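You operate a simulated robot arm through the tools that you are given. There is no shell and no other tool. Be economical: measure what you need, move in short steps, check, and stop when the job is done.

You are at the controls of a simulated robot arm. One attempt, no reset.

Task
Put the white bottle from the top of the trestle table on top of the tool battery on the top of the trestle table.

It is judged by the outcome, as a careful person would: the job done as asked, and still so three seconds after it is handed in. It fails if anything else is knocked over, pushed out of place, dropped, spilled or broken.

Robot
A 6-joint arm with a two-finger parallel gripper, fixed in place. Base frame: the origin is at the foot of the arm, x ahead of it, y to its left, z up; the work surface is at about z = 0. Readings come in m, rad, newtons and seconds.
With the tool pointing down near the work surface it reaches from about 0.14 to 0.58 m from the base axis. Its first joint turns from -1.152 to 1.152 rad. Payload 2.1 kg.
The tool frame sits at the grasp point between the pads (the TCP): z along the fingers, y along the line on which they close. The tips reach 0.03 m beyond it. Largest opening 0.094 m; finger width 0.028, thickness 0.01; the body of the gripper, 0.05 by 0.096 m, starts 0.055 m behind the TCP.
Orientation is that of the tool frame in the base frame, as a unit quaternion [w, x, y, z]. With the fingers straight down and closing along the base's y, the tool's x points along the base's -x, its y along +y and its z along -z.

Tools
- The arm moves only by the tool apply_moves. Its argument "increments" is a list of rows, each a list of 3 entries, a list of its own where there are three numbers: the shift along the base's x, y, z in m, then the turn, a rotation vector about the base's x, y, z in rad, then the finger opening in m, from 0 to 0.094. In form: [[[x, y, z], [rx, ry, rz], jaw], ...]. A call has 1 to 20 rows; each row shifts and turns the commanded pose from where the row before left it. A row lasts 0.2 s, in which the tool goes at most 0.05 m and 0.15 rad; a call with a longer step from one row to the next is refused whole, and so is a gripper value outside its range. A pose out of reach is approached as far as the arm can. The call stops where the force on the tool passes 40 N (or 10 N more than at its start, if that is more) or the arm is blocked; 0.2 s more then pass. Each finger travels about 0.072 m/s and halts on what it meets, pressing with about 23 N; the grip force reading is that of the motor and also rises with nothing between the fingers. The clock runs only during rows and for 0.2 s after the last one: add rows that do not move to give the fingers time. It gives the time, the measured TCP pose, the force on the tool (base axes), the opening and the grip force at its end, in the units of the frame above (readings bear some noise), and new pictures: "pictures" is both (left out), scene, wrist or none.
- Cameras (640 x 400 px; columns grow to the right, rows downward): "scene" is fixed at [0.0776, -0.3978, 0.5133]; the picture's right is [0.54, -0.84, 0.00], its down [-0.33, -0.21, -0.92] and it looks along [0.78, 0.50, -0.39] (base axes); focal length 332 px, centre (320, 200). "wrist" rides on the gripper at [0.076, 0.014, -0.103] in the tool frame; the picture's right is [-0.18, 0.98, 0.00], its down [-0.75, -0.14, -0.64] and it looks along [-0.63, -0.12, 0.77] (tool axes); focal length 243 px, centre (320, 200). There is no depth. A picture from a camera that has moved, and an enlarged one, comes with that camera's place and axes in the base frame and with its lens. The place of the scene camera against the robot may be out by one fixed shift of up to 0.018 m in any direction.
- close_up(camera, box): a new picture of the part [left, top, right, bottom] of that camera's present view, enlarged. No time passes.
- close_job(): hands the job in; it is judged then, once.

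Go step by step. Nothing tells you positions but the pictures and the camera data: compare them with the known pose of the tool, close in by small moves and look again before you grip or let go. The budget is 90 turns and 170 pictures, counting those below and the enlarged ones. Unless the task says otherwise, let go and move clear before handing in, and close with one line.

The tools are called after ">>>" as name(argument=value, ...) on one line, values as JSON. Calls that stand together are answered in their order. apply_moves: Moves the arm, as the interface text tells. Its arguments: {"type":"object","properties":{"increments":{"type":"array"},"pictures":{"type":"string","enum":["both","scene","wrist","none"]}},"required":["increments"]} The other tools are called the same way: close_up (camera, box) takes an enlarged picture of a part of a camera's view; close_job () hands the job in.

At the start:

```text
time_s: 0.0
tool_pos: [0.3788, -0.0316, 0.3934]
orientation: [0.001, 0.001, 1.0, 0.001]
wrist_force: [0.3, -0.1, 0.0]
grip_width: 0.0939
gripper_force: 0.1
```

scene: 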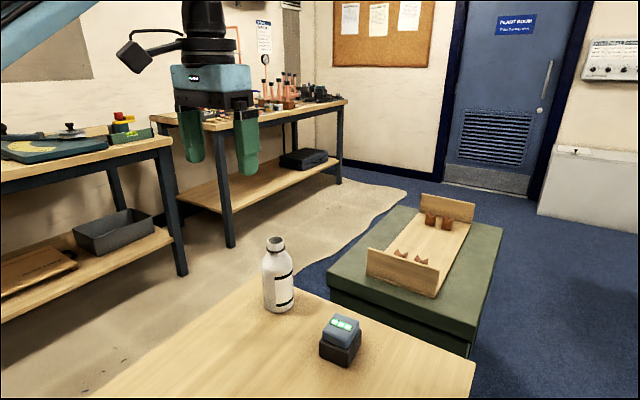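
wrist: 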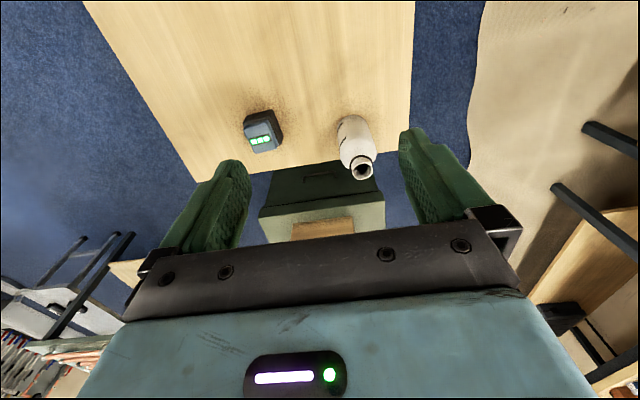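

The bottle looks to be near (0.52, 0.0) and the battery is to its right, towards −y. I'll enlarge both views to measure them.

>>> close_up(camera="scene", box=[230, 220, 390, 380])

>>> close_up(camera="wrist", box=[220, 80, 420, 205])

```text
2.50 times, centred on (310, 300) of scene
camera zoom: at [0.0776, -0.3978, 0.5133], right [0.54, -0.84, 0.0], down [-0.33, -0.21, -0.92], along [0.78, 0.5, -0.39], focal length 831 px, centre (345, -50)
```

zoom: 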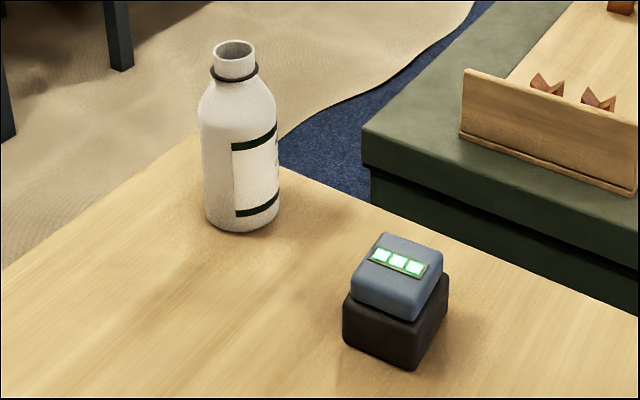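

```text
3.20 times, centred on (320, 142) of wrist
camera zoom: at [0.3013, -0.0182, 0.4947], right [0.18, 0.98, 0.0], down [0.75, -0.14, 0.64], along [0.63, -0.12, -0.77], focal length 776 px, centre (320, 384)
```

zoom: 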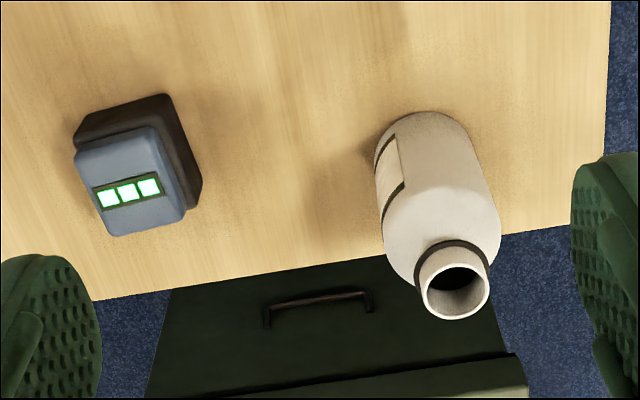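

The bottle is about 0.064 m wide and 0.16 m high, with its centre near (0.527, 0.011). The battery is near (0.49, −0.17). I'll move back and right to see the battery's top surface properly.

>>> apply_moves(increments=[[[-0.03, -0.03, -0.02], [0, 0, 0], 0.094], [[-0.03, -0.03, -0.02], [0, 0, 0], 0.094], [[-0.03, -0.03, -0.03], [0, 0, 0], 0.094], [[-0.02, -0.02, -0.03], [0, 0, 0], 0.094], [[0, -0.02, -0.03], [0, 0, 0], 0.094], [[0, 0, 0], [0, 0, 0], 0.094]], pictures="wrist")

```text
refused: row 3 steps farther than a row can; nothing moved
```

The third row was too long a step, so I'll send the same move in shorter steps.

>>> apply_moves(increments=[[[-0.025, -0.025, -0.02], [0, 0, 0], 0.094], [[-0.025, -0.025, -0.025], [0, 0, 0], 0.094], [[-0.025, -0.025, -0.025], [0, 0, 0], 0.094], [[-0.025, -0.025, -0.03], [0, 0, 0], 0.094], [[0, -0.03, -0.03], [0, 0, 0], 0.094], [[0, 0, 0], [0, 0, 0], 0.094]], pictures="wrist")

```text
time_s: 1.4
tool_pos: [0.2801, -0.1638, 0.2634]
orientation: [0.0, -0.001, 1.0, 0.001]
wrist_force: [0.4, -0.1, -0.3]
grip_width: 0.0939
gripper_force: 0.1
camera wrist: at [0.2033, -0.1493, 0.3645], right [0.18, 0.98, 0.0], down [0.75, -0.14, 0.64], along [0.63, -0.12, -0.77], focal length 243 px, centre (320, 200)
```

wrist: 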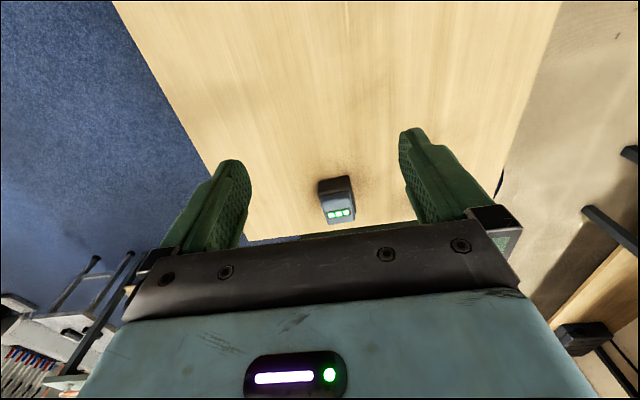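

The battery is in view between the fingers, so I'll enlarge it.

>>> close_up(camera="wrist", box=[288, 160, 384, 220])

>>> close_up(camera="scene", box=[300, 300, 380, 380])

>>> apply_moves(increments=[[[0.045, 0, 0], [0, 0, 0], 0.094], [[0.045, 0, 0], [0, 0, 0], 0.094], [[0.045, 0, 0], [0, 0, 0], 0.094], [[0, 0, 0], [0, 0, 0], 0.094]], pictures="wrist")

```text
6.67 times, centred on (336, 190) of wrist
camera zoom: at [0.2033, -0.1493, 0.3645], right [0.18, 0.98, 0.0], down [0.75, -0.14, 0.64], along [0.63, -0.12, -0.77], focal length 1618 px, centre (213, 267)
```

zoom: 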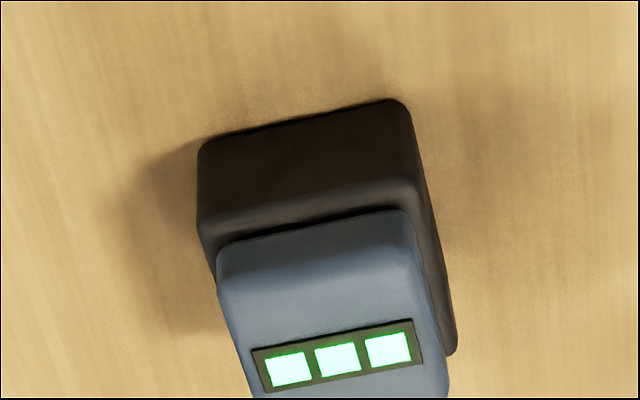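

```text
5.00 times, centred on (340, 340) of scene
camera zoom: at [0.0776, -0.3978, 0.5133], right [0.54, -0.84, 0.0], down [-0.33, -0.21, -0.92], along [0.78, 0.5, -0.39], focal length 1662 px, centre (220, -500)
```

zoom: 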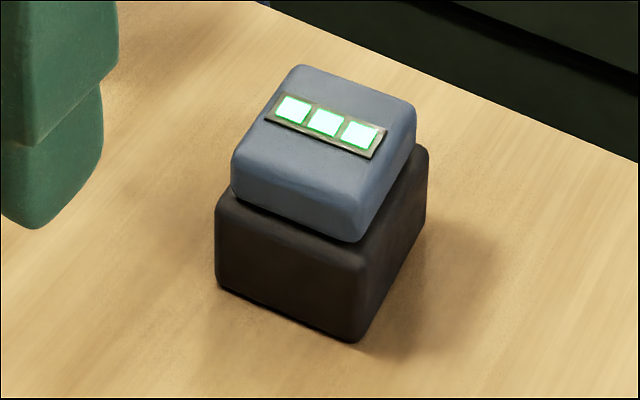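

```text
time_s: 2.4
tool_pos: [0.4144, -0.162, 0.2636]
orientation: [0.002, 0.0, 1.0, 0.0]
wrist_force: [0.3, 0.4, -0.2]
grip_width: 0.0941
gripper_force: 0.0
camera wrist: at [0.3375, -0.1484, 0.3652], right [0.18, 0.98, 0.0], down [0.75, -0.14, 0.64], along [0.63, -0.12, -0.77], focal length 243 px, centre (320, 200)
```

wrist: 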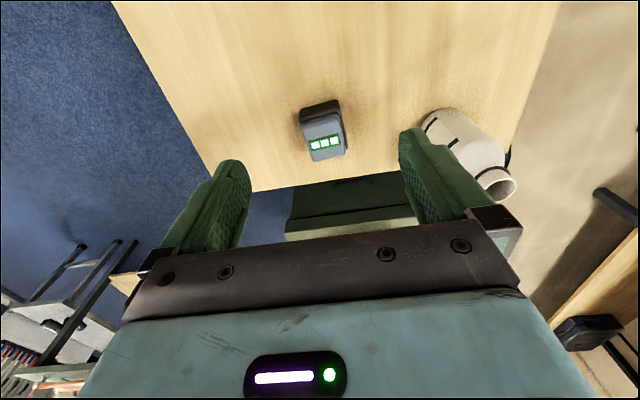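

>>> close_up(camera="wrist", box=[272, 90, 368, 170])

>>> close_up(camera="wrist", box=[400, 90, 528, 210])

```text
5.00 times, centred on (320, 130) of wrist
camera zoom: at [0.3375, -0.1484, 0.3652], right [0.18, 0.98, 0.0], down [0.75, -0.14, 0.64], along [0.63, -0.12, -0.77], focal length 1213 px, centre (320, 550)
```

zoom: 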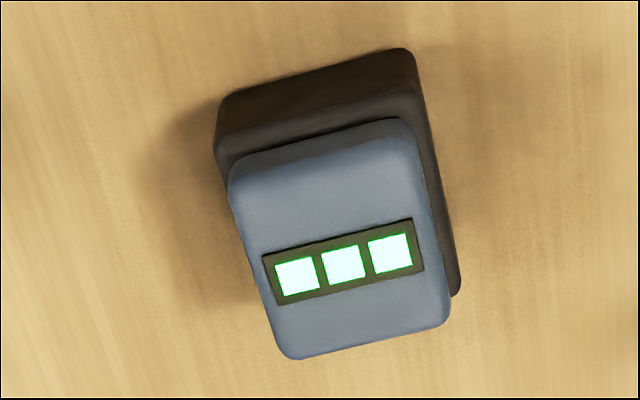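

```text
3.33 times, centred on (464, 150) of wrist
camera zoom: at [0.3375, -0.1484, 0.3652], right [0.18, 0.98, 0.0], down [0.75, -0.14, 0.64], along [0.63, -0.12, -0.77], focal length 809 px, centre (-160, 367)
```

zoom: 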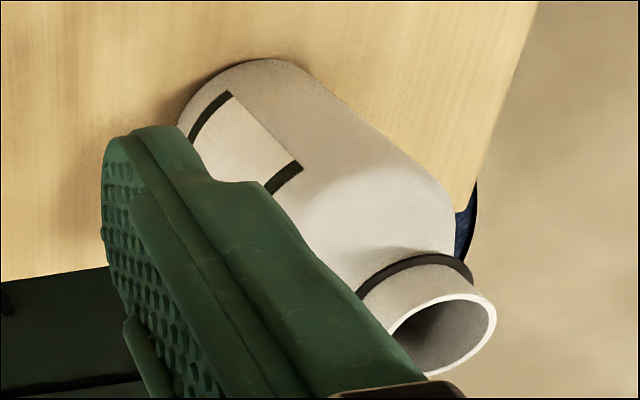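

The battery's top is flat, its centre is near (0.488, −0.171), and it sits at about z = 0.056. I'll grip the bottle from the near side with the tool tilted about 60°, so the first step is to tilt and line up at a safe height.

>>> apply_moves(increments=[[[-0.01, 0.03, 0], [0, -0.15, 0], 0.094], [[-0.01, 0.03, 0], [0, -0.15, 0], 0.094], [[-0.01, 0.03, 0], [0, -0.15, 0], 0.094], [[-0.01, 0.03, 0], [0, -0.15, 0], 0.094], [[0, 0.03, 0], [0, -0.15, 0], 0.094], [[0, 0.023, 0], [0, -0.15, 0], 0.094], [[0, 0, 0], [0, -0.15, 0], 0.094], [[0, 0, 0], [0, 0, 0], 0.094]])

```text
time_s: 4.2
tool_pos: [0.3738, 0.0118, 0.2621]
orientation: [0.503, -0.001, 0.864, 0.001]
wrist_force: [-0.9, 0.2, 0.8]
grip_width: 0.0938
gripper_force: 0.1
camera wrist: at [0.246, 0.0262, 0.2455], right [0.09, 0.98, 0.16], down [-0.19, -0.14, 0.97], along [0.98, -0.12, 0.17], focal length 243 px, centre (320, 200)
```

scene: 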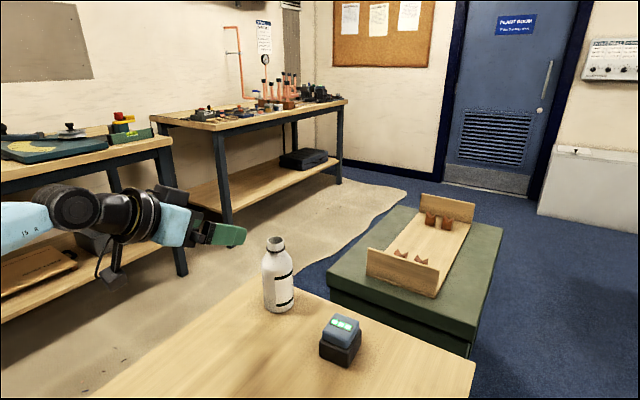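
wrist: 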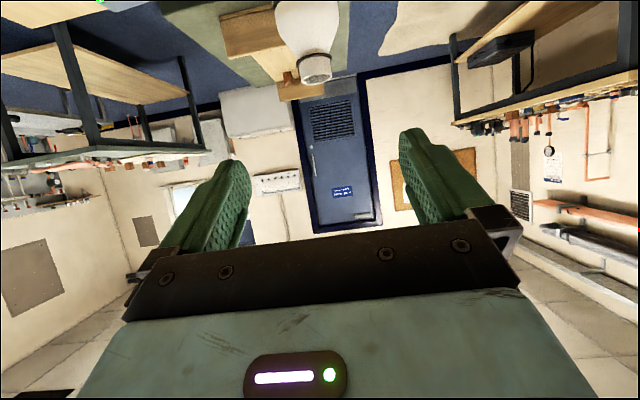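

The tilt is set and the bottle sits between the fingers. Next I'll descend to grasp height, still well short of the bottle.

>>> apply_moves(increments=[[[0, 0, -0.045], [0, 0, 0], 0.094], [[0, 0, -0.045], [0, 0, 0], 0.094], [[0, 0, -0.045], [0, 0, 0], 0.094], [[0, 0, -0.04], [0, 0, 0], 0.094], [[0.01, 0, 0], [0, 0, 0], 0.094], [[0, 0, 0], [0, 0, 0], 0.094]])

```text
time_s: 5.6
tool_pos: [0.3868, 0.0094, 0.1137]
orientation: [0.503, 0.0, 0.865, 0.0]
wrist_force: [0.4, 0.1, 0.4]
grip_width: 0.0938
gripper_force: 0.2
out of reach, approached as far as the arm can: row 4
camera wrist: at [0.2594, 0.0249, 0.0972], right [0.09, 0.98, 0.16], down [-0.18, -0.14, 0.97], along [0.98, -0.12, 0.17], focal length 243 px, centre (320, 200)
```

scene: 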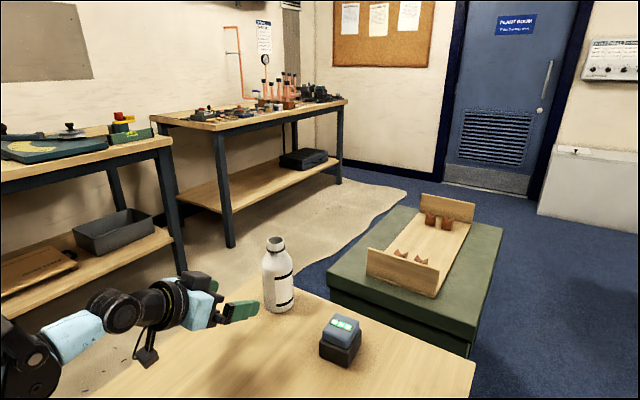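
wrist: 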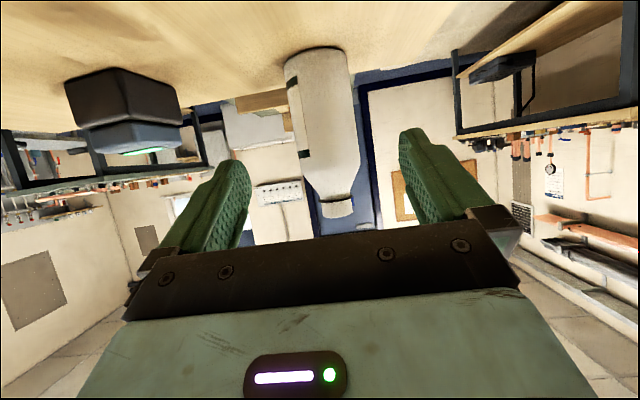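

The arm reached its limit low and close in, but the lateral alignment is good, with the bottle at y≈0.012. I'll ease forward and lower a little.

>>> apply_moves(increments=[[[0.03, 0.001, 0], [0, 0, 0], 0.094], [[0.02, 0, 0], [0, 0, 0], 0.094], [[0, 0, -0.015], [0, 0, 0], 0.094], [[0, 0, 0], [0, 0, 0], 0.094]])

```text
time_s: 6.6
tool_pos: [0.436, 0.0112, 0.0995]
orientation: [0.502, 0.0, 0.865, 0.0]
wrist_force: [-0.2, 0.1, -0.3]
grip_width: 0.0938
gripper_force: 0.0
camera wrist: at [0.3095, 0.0259, 0.0821], right [0.09, 0.98, 0.16], down [-0.18, -0.14, 0.97], along [0.98, -0.12, 0.17], focal length 243 px, centre (320, 200)
```

scene: 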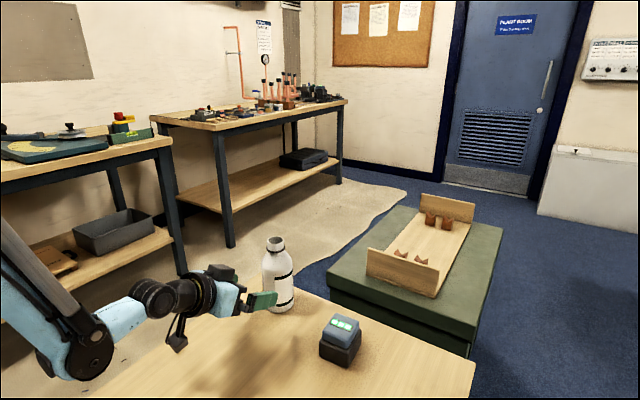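
wrist: 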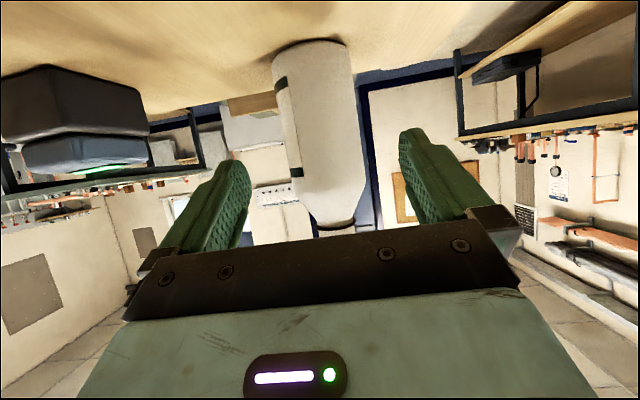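

It's still lined up with the bottle. I'll lower to about 0.085 and then go forward in small steps so the fingers straddle it.

>>> apply_moves(increments=[[[0, 0, -0.012], [0, 0, 0], 0.094], [[0.02, 0, 0], [0, 0, 0], 0.094], [[0.02, 0, 0], [0, 0, 0], 0.094], [[0.02, 0, 0], [0, 0, 0], 0.094], [[0, 0, 0], [0, 0, 0], 0.094]])

```text
time_s: 7.8
tool_pos: [0.5005, 0.0109, 0.093]
orientation: [0.502, -0.001, 0.865, 0.001]
wrist_force: [0.0, 0.2, -0.4]
grip_width: 0.0942
gripper_force: 0.0
out of reach, approached as far as the arm can: row 1
camera wrist: at [0.372, 0.0254, 0.0761], right [0.09, 0.98, 0.16], down [-0.18, -0.14, 0.97], along [0.98, -0.12, 0.17], focal length 243 px, centre (320, 200)
```

scene: 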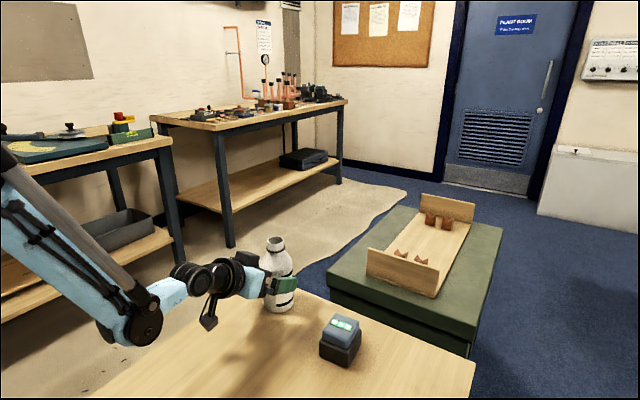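
wrist: 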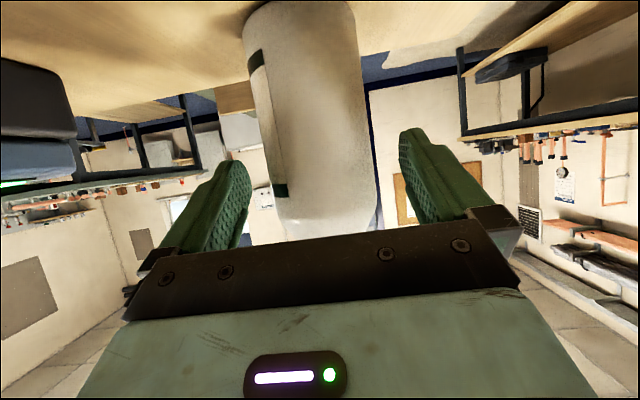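

The fingers are straddling the bottle. I'll go about 1 cm lower and then forward to the bottle axis.

>>> apply_moves(increments=[[[0, 0, -0.01], [0, 0, 0], 0.094], [[0.013, 0, 0], [0, 0, 0], 0.094], [[0.012, 0, 0], [0, 0, 0], 0.094], [[0, 0, 0], [0, 0, 0], 0.094]])

>>> close_up(camera="scene", box=[200, 220, 360, 320])

```text
time_s: 8.8
tool_pos: [0.5244, 0.0107, 0.0831]
orientation: [0.502, -0.001, 0.865, 0.001]
wrist_force: [-1.3, -0.1, 0.5]
grip_width: 0.0941
gripper_force: 0.0
camera wrist: at [0.3972, 0.0255, 0.0665], right [0.09, 0.98, 0.16], down [-0.18, -0.14, 0.97], along [0.98, -0.12, 0.17], focal length 243 px, centre (320, 200)
```

scene: 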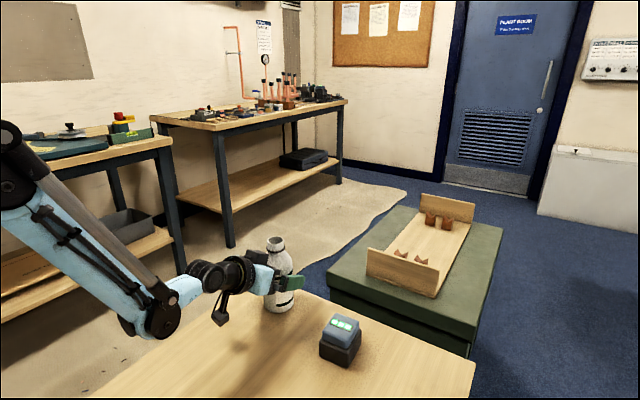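
wrist: 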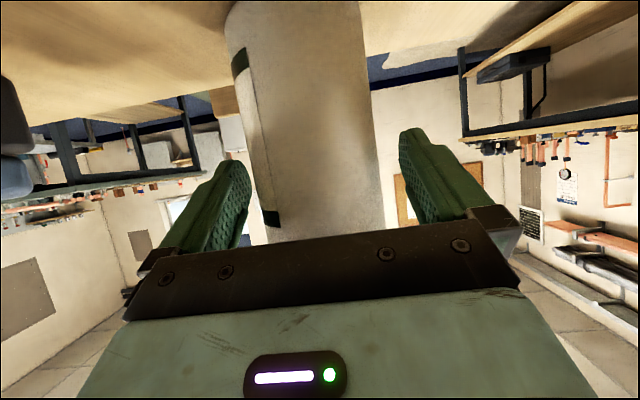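

```text
4.00 times, centred on (280, 270) of scene
camera zoom: at [0.0777, -0.3978, 0.5133], right [0.54, -0.84, 0.0], down [-0.33, -0.21, -0.92], along [0.78, 0.5, -0.39], focal length 1330 px, centre (480, -80)
```

zoom: 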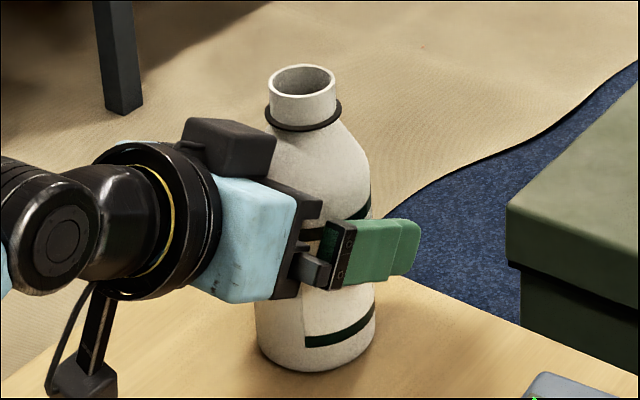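

The gripper is around the bottle's mid-body and well positioned, so I'll close the fingers.

>>> apply_moves(increments=[[[0, 0, 0], [0, 0, 0], 0.075], [[0, 0, 0], [0, 0, 0], 0.06], [[0, 0, 0], [0, 0, 0], 0.05], [[0, 0, 0], [0, 0, 0], 0.04], [[0, 0, 0], [0, 0, 0], 0.04]], pictures="wrist")

```text
time_s: 10.0
tool_pos: [0.5242, 0.0111, 0.0831]
orientation: [0.503, -0.001, 0.864, 0.001]
wrist_force: [-0.8, -0.3, 1.9]
grip_width: 0.0676
gripper_force: 23.2
camera wrist: at [0.397, 0.0255, 0.0666], right [0.09, 0.98, 0.16], down [-0.18, -0.14, 0.97], along [0.98, -0.12, 0.17], focal length 243 px, centre (320, 200)
```

wrist: 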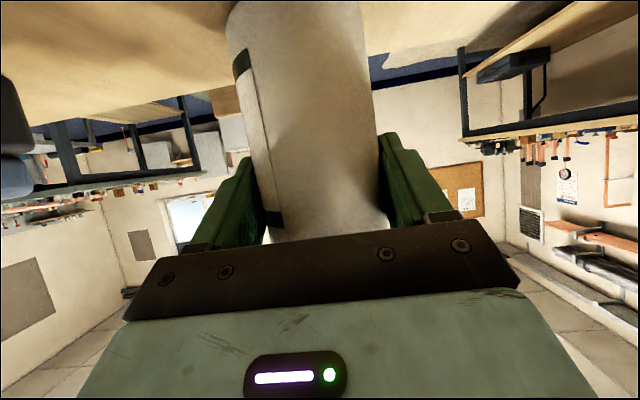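

The grip is firm at 0.068 m. I'll lift slowly.

>>> apply_moves(increments=[[[0, 0, 0.01], [0, 0, 0], 0.04], [[0, 0, 0.02], [0, 0, 0], 0.04], [[0, 0, 0.03], [0, 0, 0], 0.04], [[0, 0, 0.03], [0, 0, 0], 0.04], [[0, 0, 0.02], [0, 0, 0], 0.04], [[0, 0, 0], [0, 0, 0], 0.04]])

```text
time_s: 11.4
tool_pos: [0.5223, 0.0113, 0.1944]
orientation: [0.502, -0.002, 0.865, 0.001]
wrist_force: [-0.4, 0.5, -1.8]
grip_width: 0.0674
gripper_force: 23.0
camera wrist: at [0.3955, 0.0263, 0.1769], right [0.09, 0.98, 0.16], down [-0.18, -0.14, 0.97], along [0.98, -0.12, 0.17], focal length 243 px, centre (320, 200)
```

scene: 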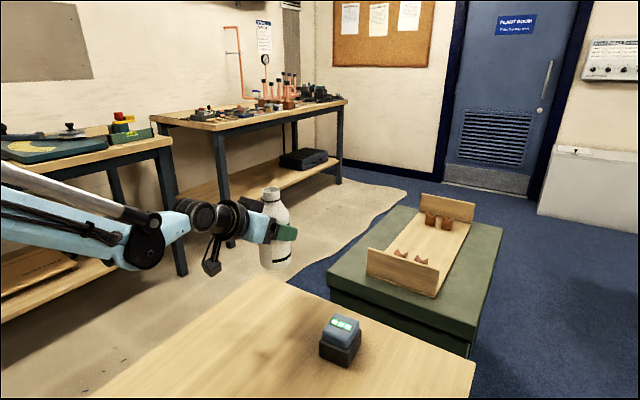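
wrist: 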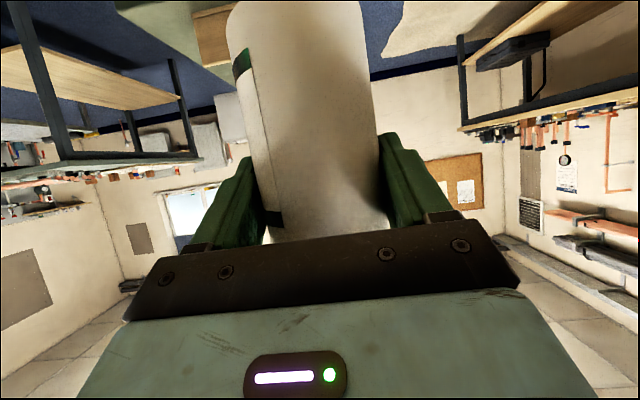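

The bottle hangs upright. I'll carry it over to above the battery with the base about 5 cm clear.

>>> apply_moves(increments=[[[-0.004, -0.02, 0], [0, 0, 0], 0.04], [[-0.007, -0.03, 0], [0, 0, 0], 0.04], [[-0.007, -0.03, 0], [0, 0, 0], 0.04], [[-0.007, -0.03, 0], [0, 0, 0], 0.04], [[-0.007, -0.03, 0], [0, 0, 0], 0.04], [[-0.006, -0.025, 0], [0, 0, 0], 0.04], [[0, -0.017, 0], [0, 0, 0], 0.04], [[0, 0, 0], [0, 0, 0], 0.04]])

>>> close_up(camera="scene", box=[260, 200, 420, 380])

```text
time_s: 13.2
tool_pos: [0.4851, -0.1689, 0.1902]
orientation: [0.503, -0.001, 0.864, 0.001]
wrist_force: [0.6, 0.3, -1.6]
grip_width: 0.0673
gripper_force: 23.3
camera wrist: at [0.358, -0.1561, 0.1749], right [0.09, 0.98, 0.16], down [-0.18, -0.14, 0.97], along [0.98, -0.12, 0.17], focal length 243 px, centre (320, 200)
```

scene: 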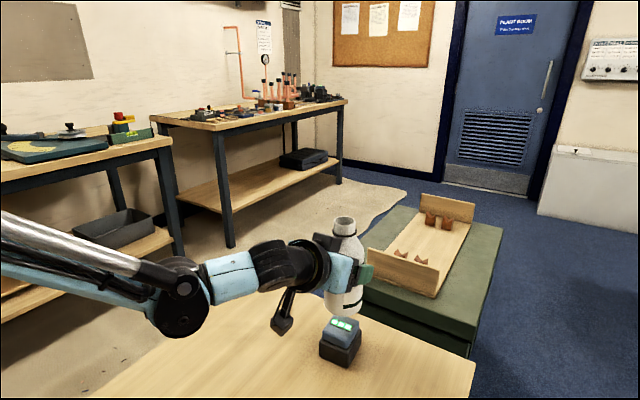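
wrist: 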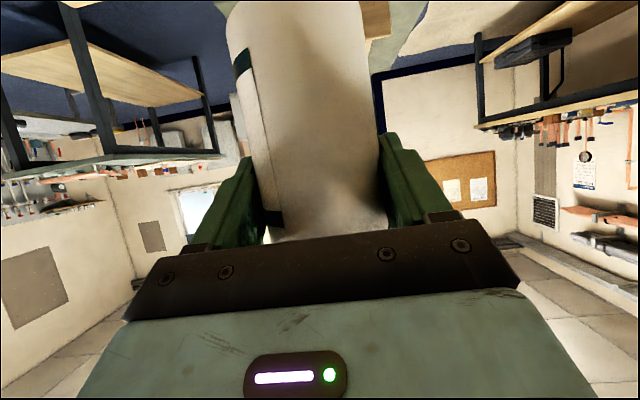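

```text
2.22 times, centred on (340, 290) of scene
camera zoom: at [0.0776, -0.3978, 0.5133], right [0.54, -0.84, 0.0], down [-0.33, -0.21, -0.92], along [0.78, 0.5, -0.39], focal length 739 px, centre (276, 0)
```

zoom: 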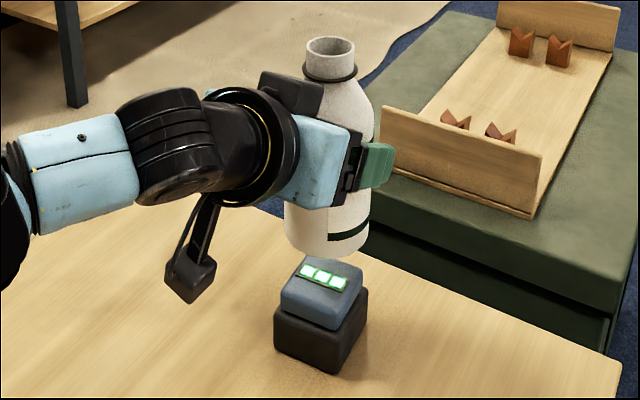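

Compared with the battery in the scene view, the bottle is about 3 mm too far towards −y. I'll correct that and lower it to about 1 cm above the battery.

>>> apply_moves(increments=[[[0, 0.002, -0.01], [0, 0, 0], 0.04], [[0, 0, -0.015], [0, 0, 0], 0.04], [[0, 0, -0.01], [0, 0, 0], 0.04], [[0, 0, 0], [0, 0, 0], 0.04]], pictures="none")

>>> close_up(camera="scene", box=[280, 250, 400, 380])

>>> close_up(camera="wrist", box=[160, 0, 480, 200])

```text
time_s: 14.2
tool_pos: [0.4855, -0.1687, 0.1576]
orientation: [0.503, -0.001, 0.865, 0.001]
wrist_force: [-0.1, 0.3, -2.7]
grip_width: 0.0672
gripper_force: 23.5
```

```text
3.08 times, centred on (340, 315) of scene
camera zoom: at [0.0777, -0.3978, 0.5133], right [0.54, -0.84, 0.0], down [-0.33, -0.21, -0.92], along [0.78, 0.5, -0.39], focal length 1023 px, centre (258, -154)
```

zoom: 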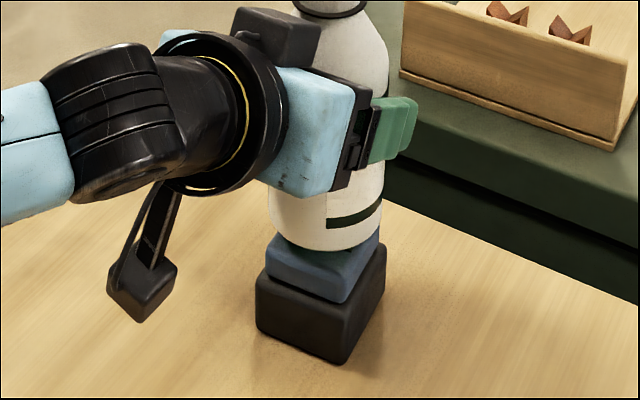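

```text
2.00 times, centred on (320, 100) of wrist
camera zoom: at [0.3584, -0.1543, 0.1405], right [0.09, 0.98, 0.16], down [-0.18, -0.14, 0.97], along [0.98, -0.12, 0.17], focal length 485 px, centre (320, 400)
```

zoom: 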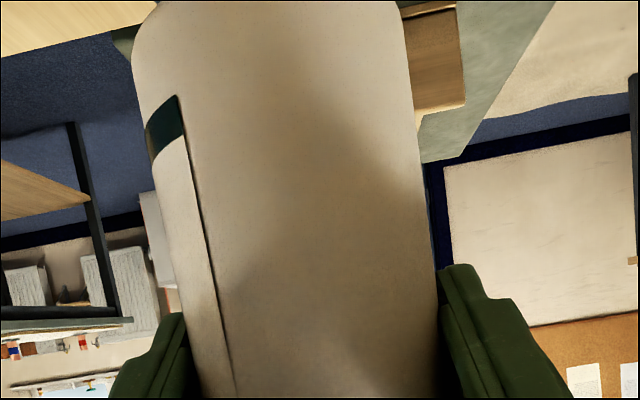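

The bottle is centred over the battery to within about 2 mm. I'll nudge it slightly and lower gently until it touches.

>>> apply_moves(increments=[[[-0.001, 0.002, -0.005], [0, 0, 0], 0.04], [[0, 0, -0.005], [0, 0, 0], 0.04], [[0, 0, -0.003], [0, 0, 0], 0.04], [[0, 0, -0.002], [0, 0, 0], 0.04], [[0, 0, 0], [0, 0, 0], 0.04]], pictures="none")

>>> close_up(camera="scene", box=[300, 280, 380, 360])

```text
time_s: 15.4
tool_pos: [0.4863, -0.1679, 0.1433]
orientation: [0.503, -0.001, 0.864, 0.0]
wrist_force: [-1.1, -3.7, 17.8]
grip_width: 0.0673
gripper_force: 22.4
```

```text
5.00 times, centred on (340, 320) of scene
camera zoom: at [0.0776, -0.3978, 0.5133], right [0.54, -0.84, 0.0], down [-0.33, -0.21, -0.92], along [0.78, 0.5, -0.39], focal length 1662 px, centre (220, -400)
```

zoom: 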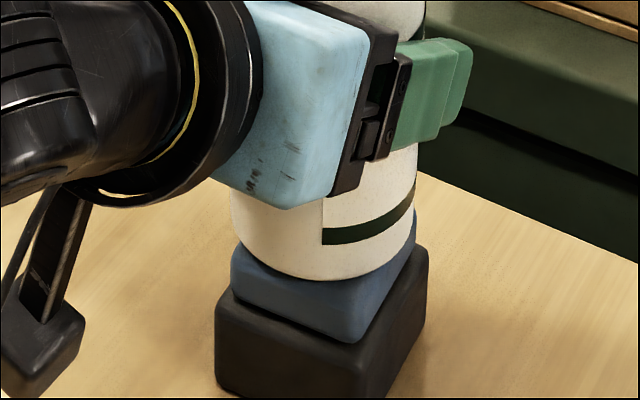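

The bottle has touched down on the battery, with 18 N upward on the tool, and it looks centred. I'll ease off the pressing force and open the fingers.

>>> apply_moves(increments=[[[0, 0, 0.001], [0, 0, 0], 0.04], [[0, 0, 0.0005], [0, 0, 0], 0.04], [[0, 0, 0], [0, 0, 0], 0.066], [[0, 0, 0], [0, 0, 0], 0.07], [[0, 0, 0], [0, 0, 0], 0.08], [[0, 0, 0], [0, 0, 0], 0.094], [[0, 0, 0], [0, 0, 0], 0.094]])

```text
time_s: 17.0
tool_pos: [0.4857, -0.1668, 0.1459]
orientation: [0.502, -0.001, 0.865, 0.0]
wrist_force: [0.1, 0.2, 0.3]
grip_width: 0.0941
gripper_force: 0.0
camera wrist: at [0.3579, -0.1521, 0.1279], right [0.09, 0.98, 0.16], down [-0.18, -0.14, 0.97], along [0.98, -0.12, 0.17], focal length 243 px, centre (320, 200)
```

scene: 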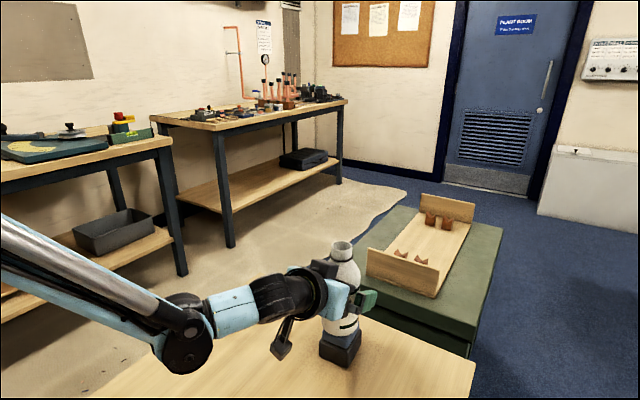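
wrist: 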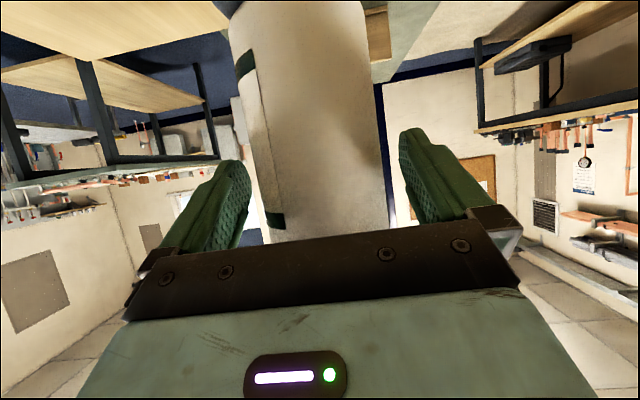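

The bottle stands free with gaps on both sides. I'll back straight out along −x.

>>> apply_moves(increments=[[[-0.01, 0, 0], [0, 0, 0], 0.094], [[-0.02, 0, 0], [0, 0, 0], 0.094], [[-0.03, 0, 0], [0, 0, 0], 0.094], [[-0.03, 0, 0.005], [0, 0, 0], 0.094], [[-0.03, 0, 0.01], [0, 0, 0], 0.094], [[0, 0, 0.02], [0, 0, 0], 0.094], [[0, 0, 0], [0, 0, 0], 0.094]])

>>> close_up(camera="scene", box=[270, 220, 410, 380])

```text
time_s: 18.6
tool_pos: [0.3672, -0.1679, 0.1773]
orientation: [0.503, 0.0, 0.865, 0.0]
wrist_force: [-0.3, 0.3, 0.3]
grip_width: 0.0939
gripper_force: 0.0
camera wrist: at [0.2388, -0.1532, 0.1609], right [0.09, 0.98, 0.16], down [-0.18, -0.14, 0.97], along [0.98, -0.12, 0.17], focal length 243 px, centre (320, 200)
```

scene: 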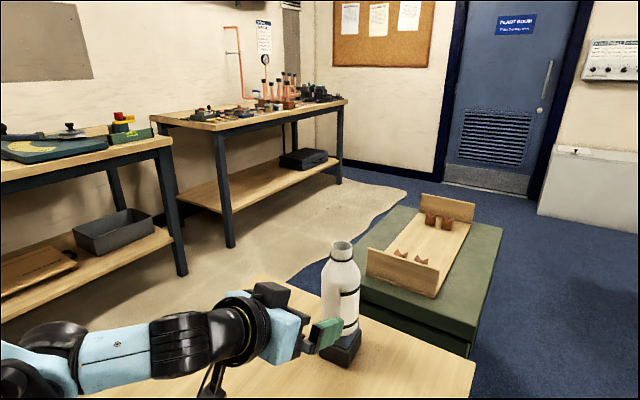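
wrist: 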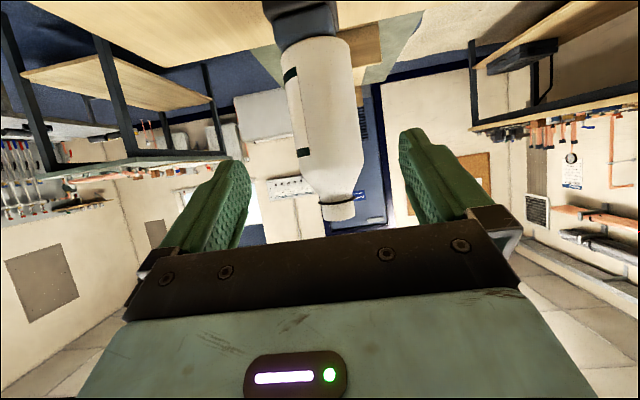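

```text
2.50 times, centred on (340, 300) of scene
camera zoom: at [0.0776, -0.3978, 0.5133], right [0.54, -0.84, 0.0], down [-0.33, -0.21, -0.92], along [0.78, 0.5, -0.39], focal length 831 px, centre (270, -50)
```

zoom: 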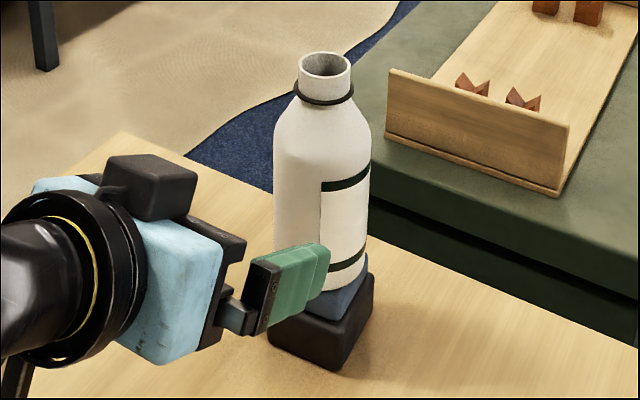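

The bottle stands upright and steady on the battery, and the gripper is open and clear of it. I'll hand in.

>>> close_job()

```text
The job is handed in.
```

The white bottle is standing upright and centred on top of the tool battery; nothing else was disturbed, and the job is handed in.
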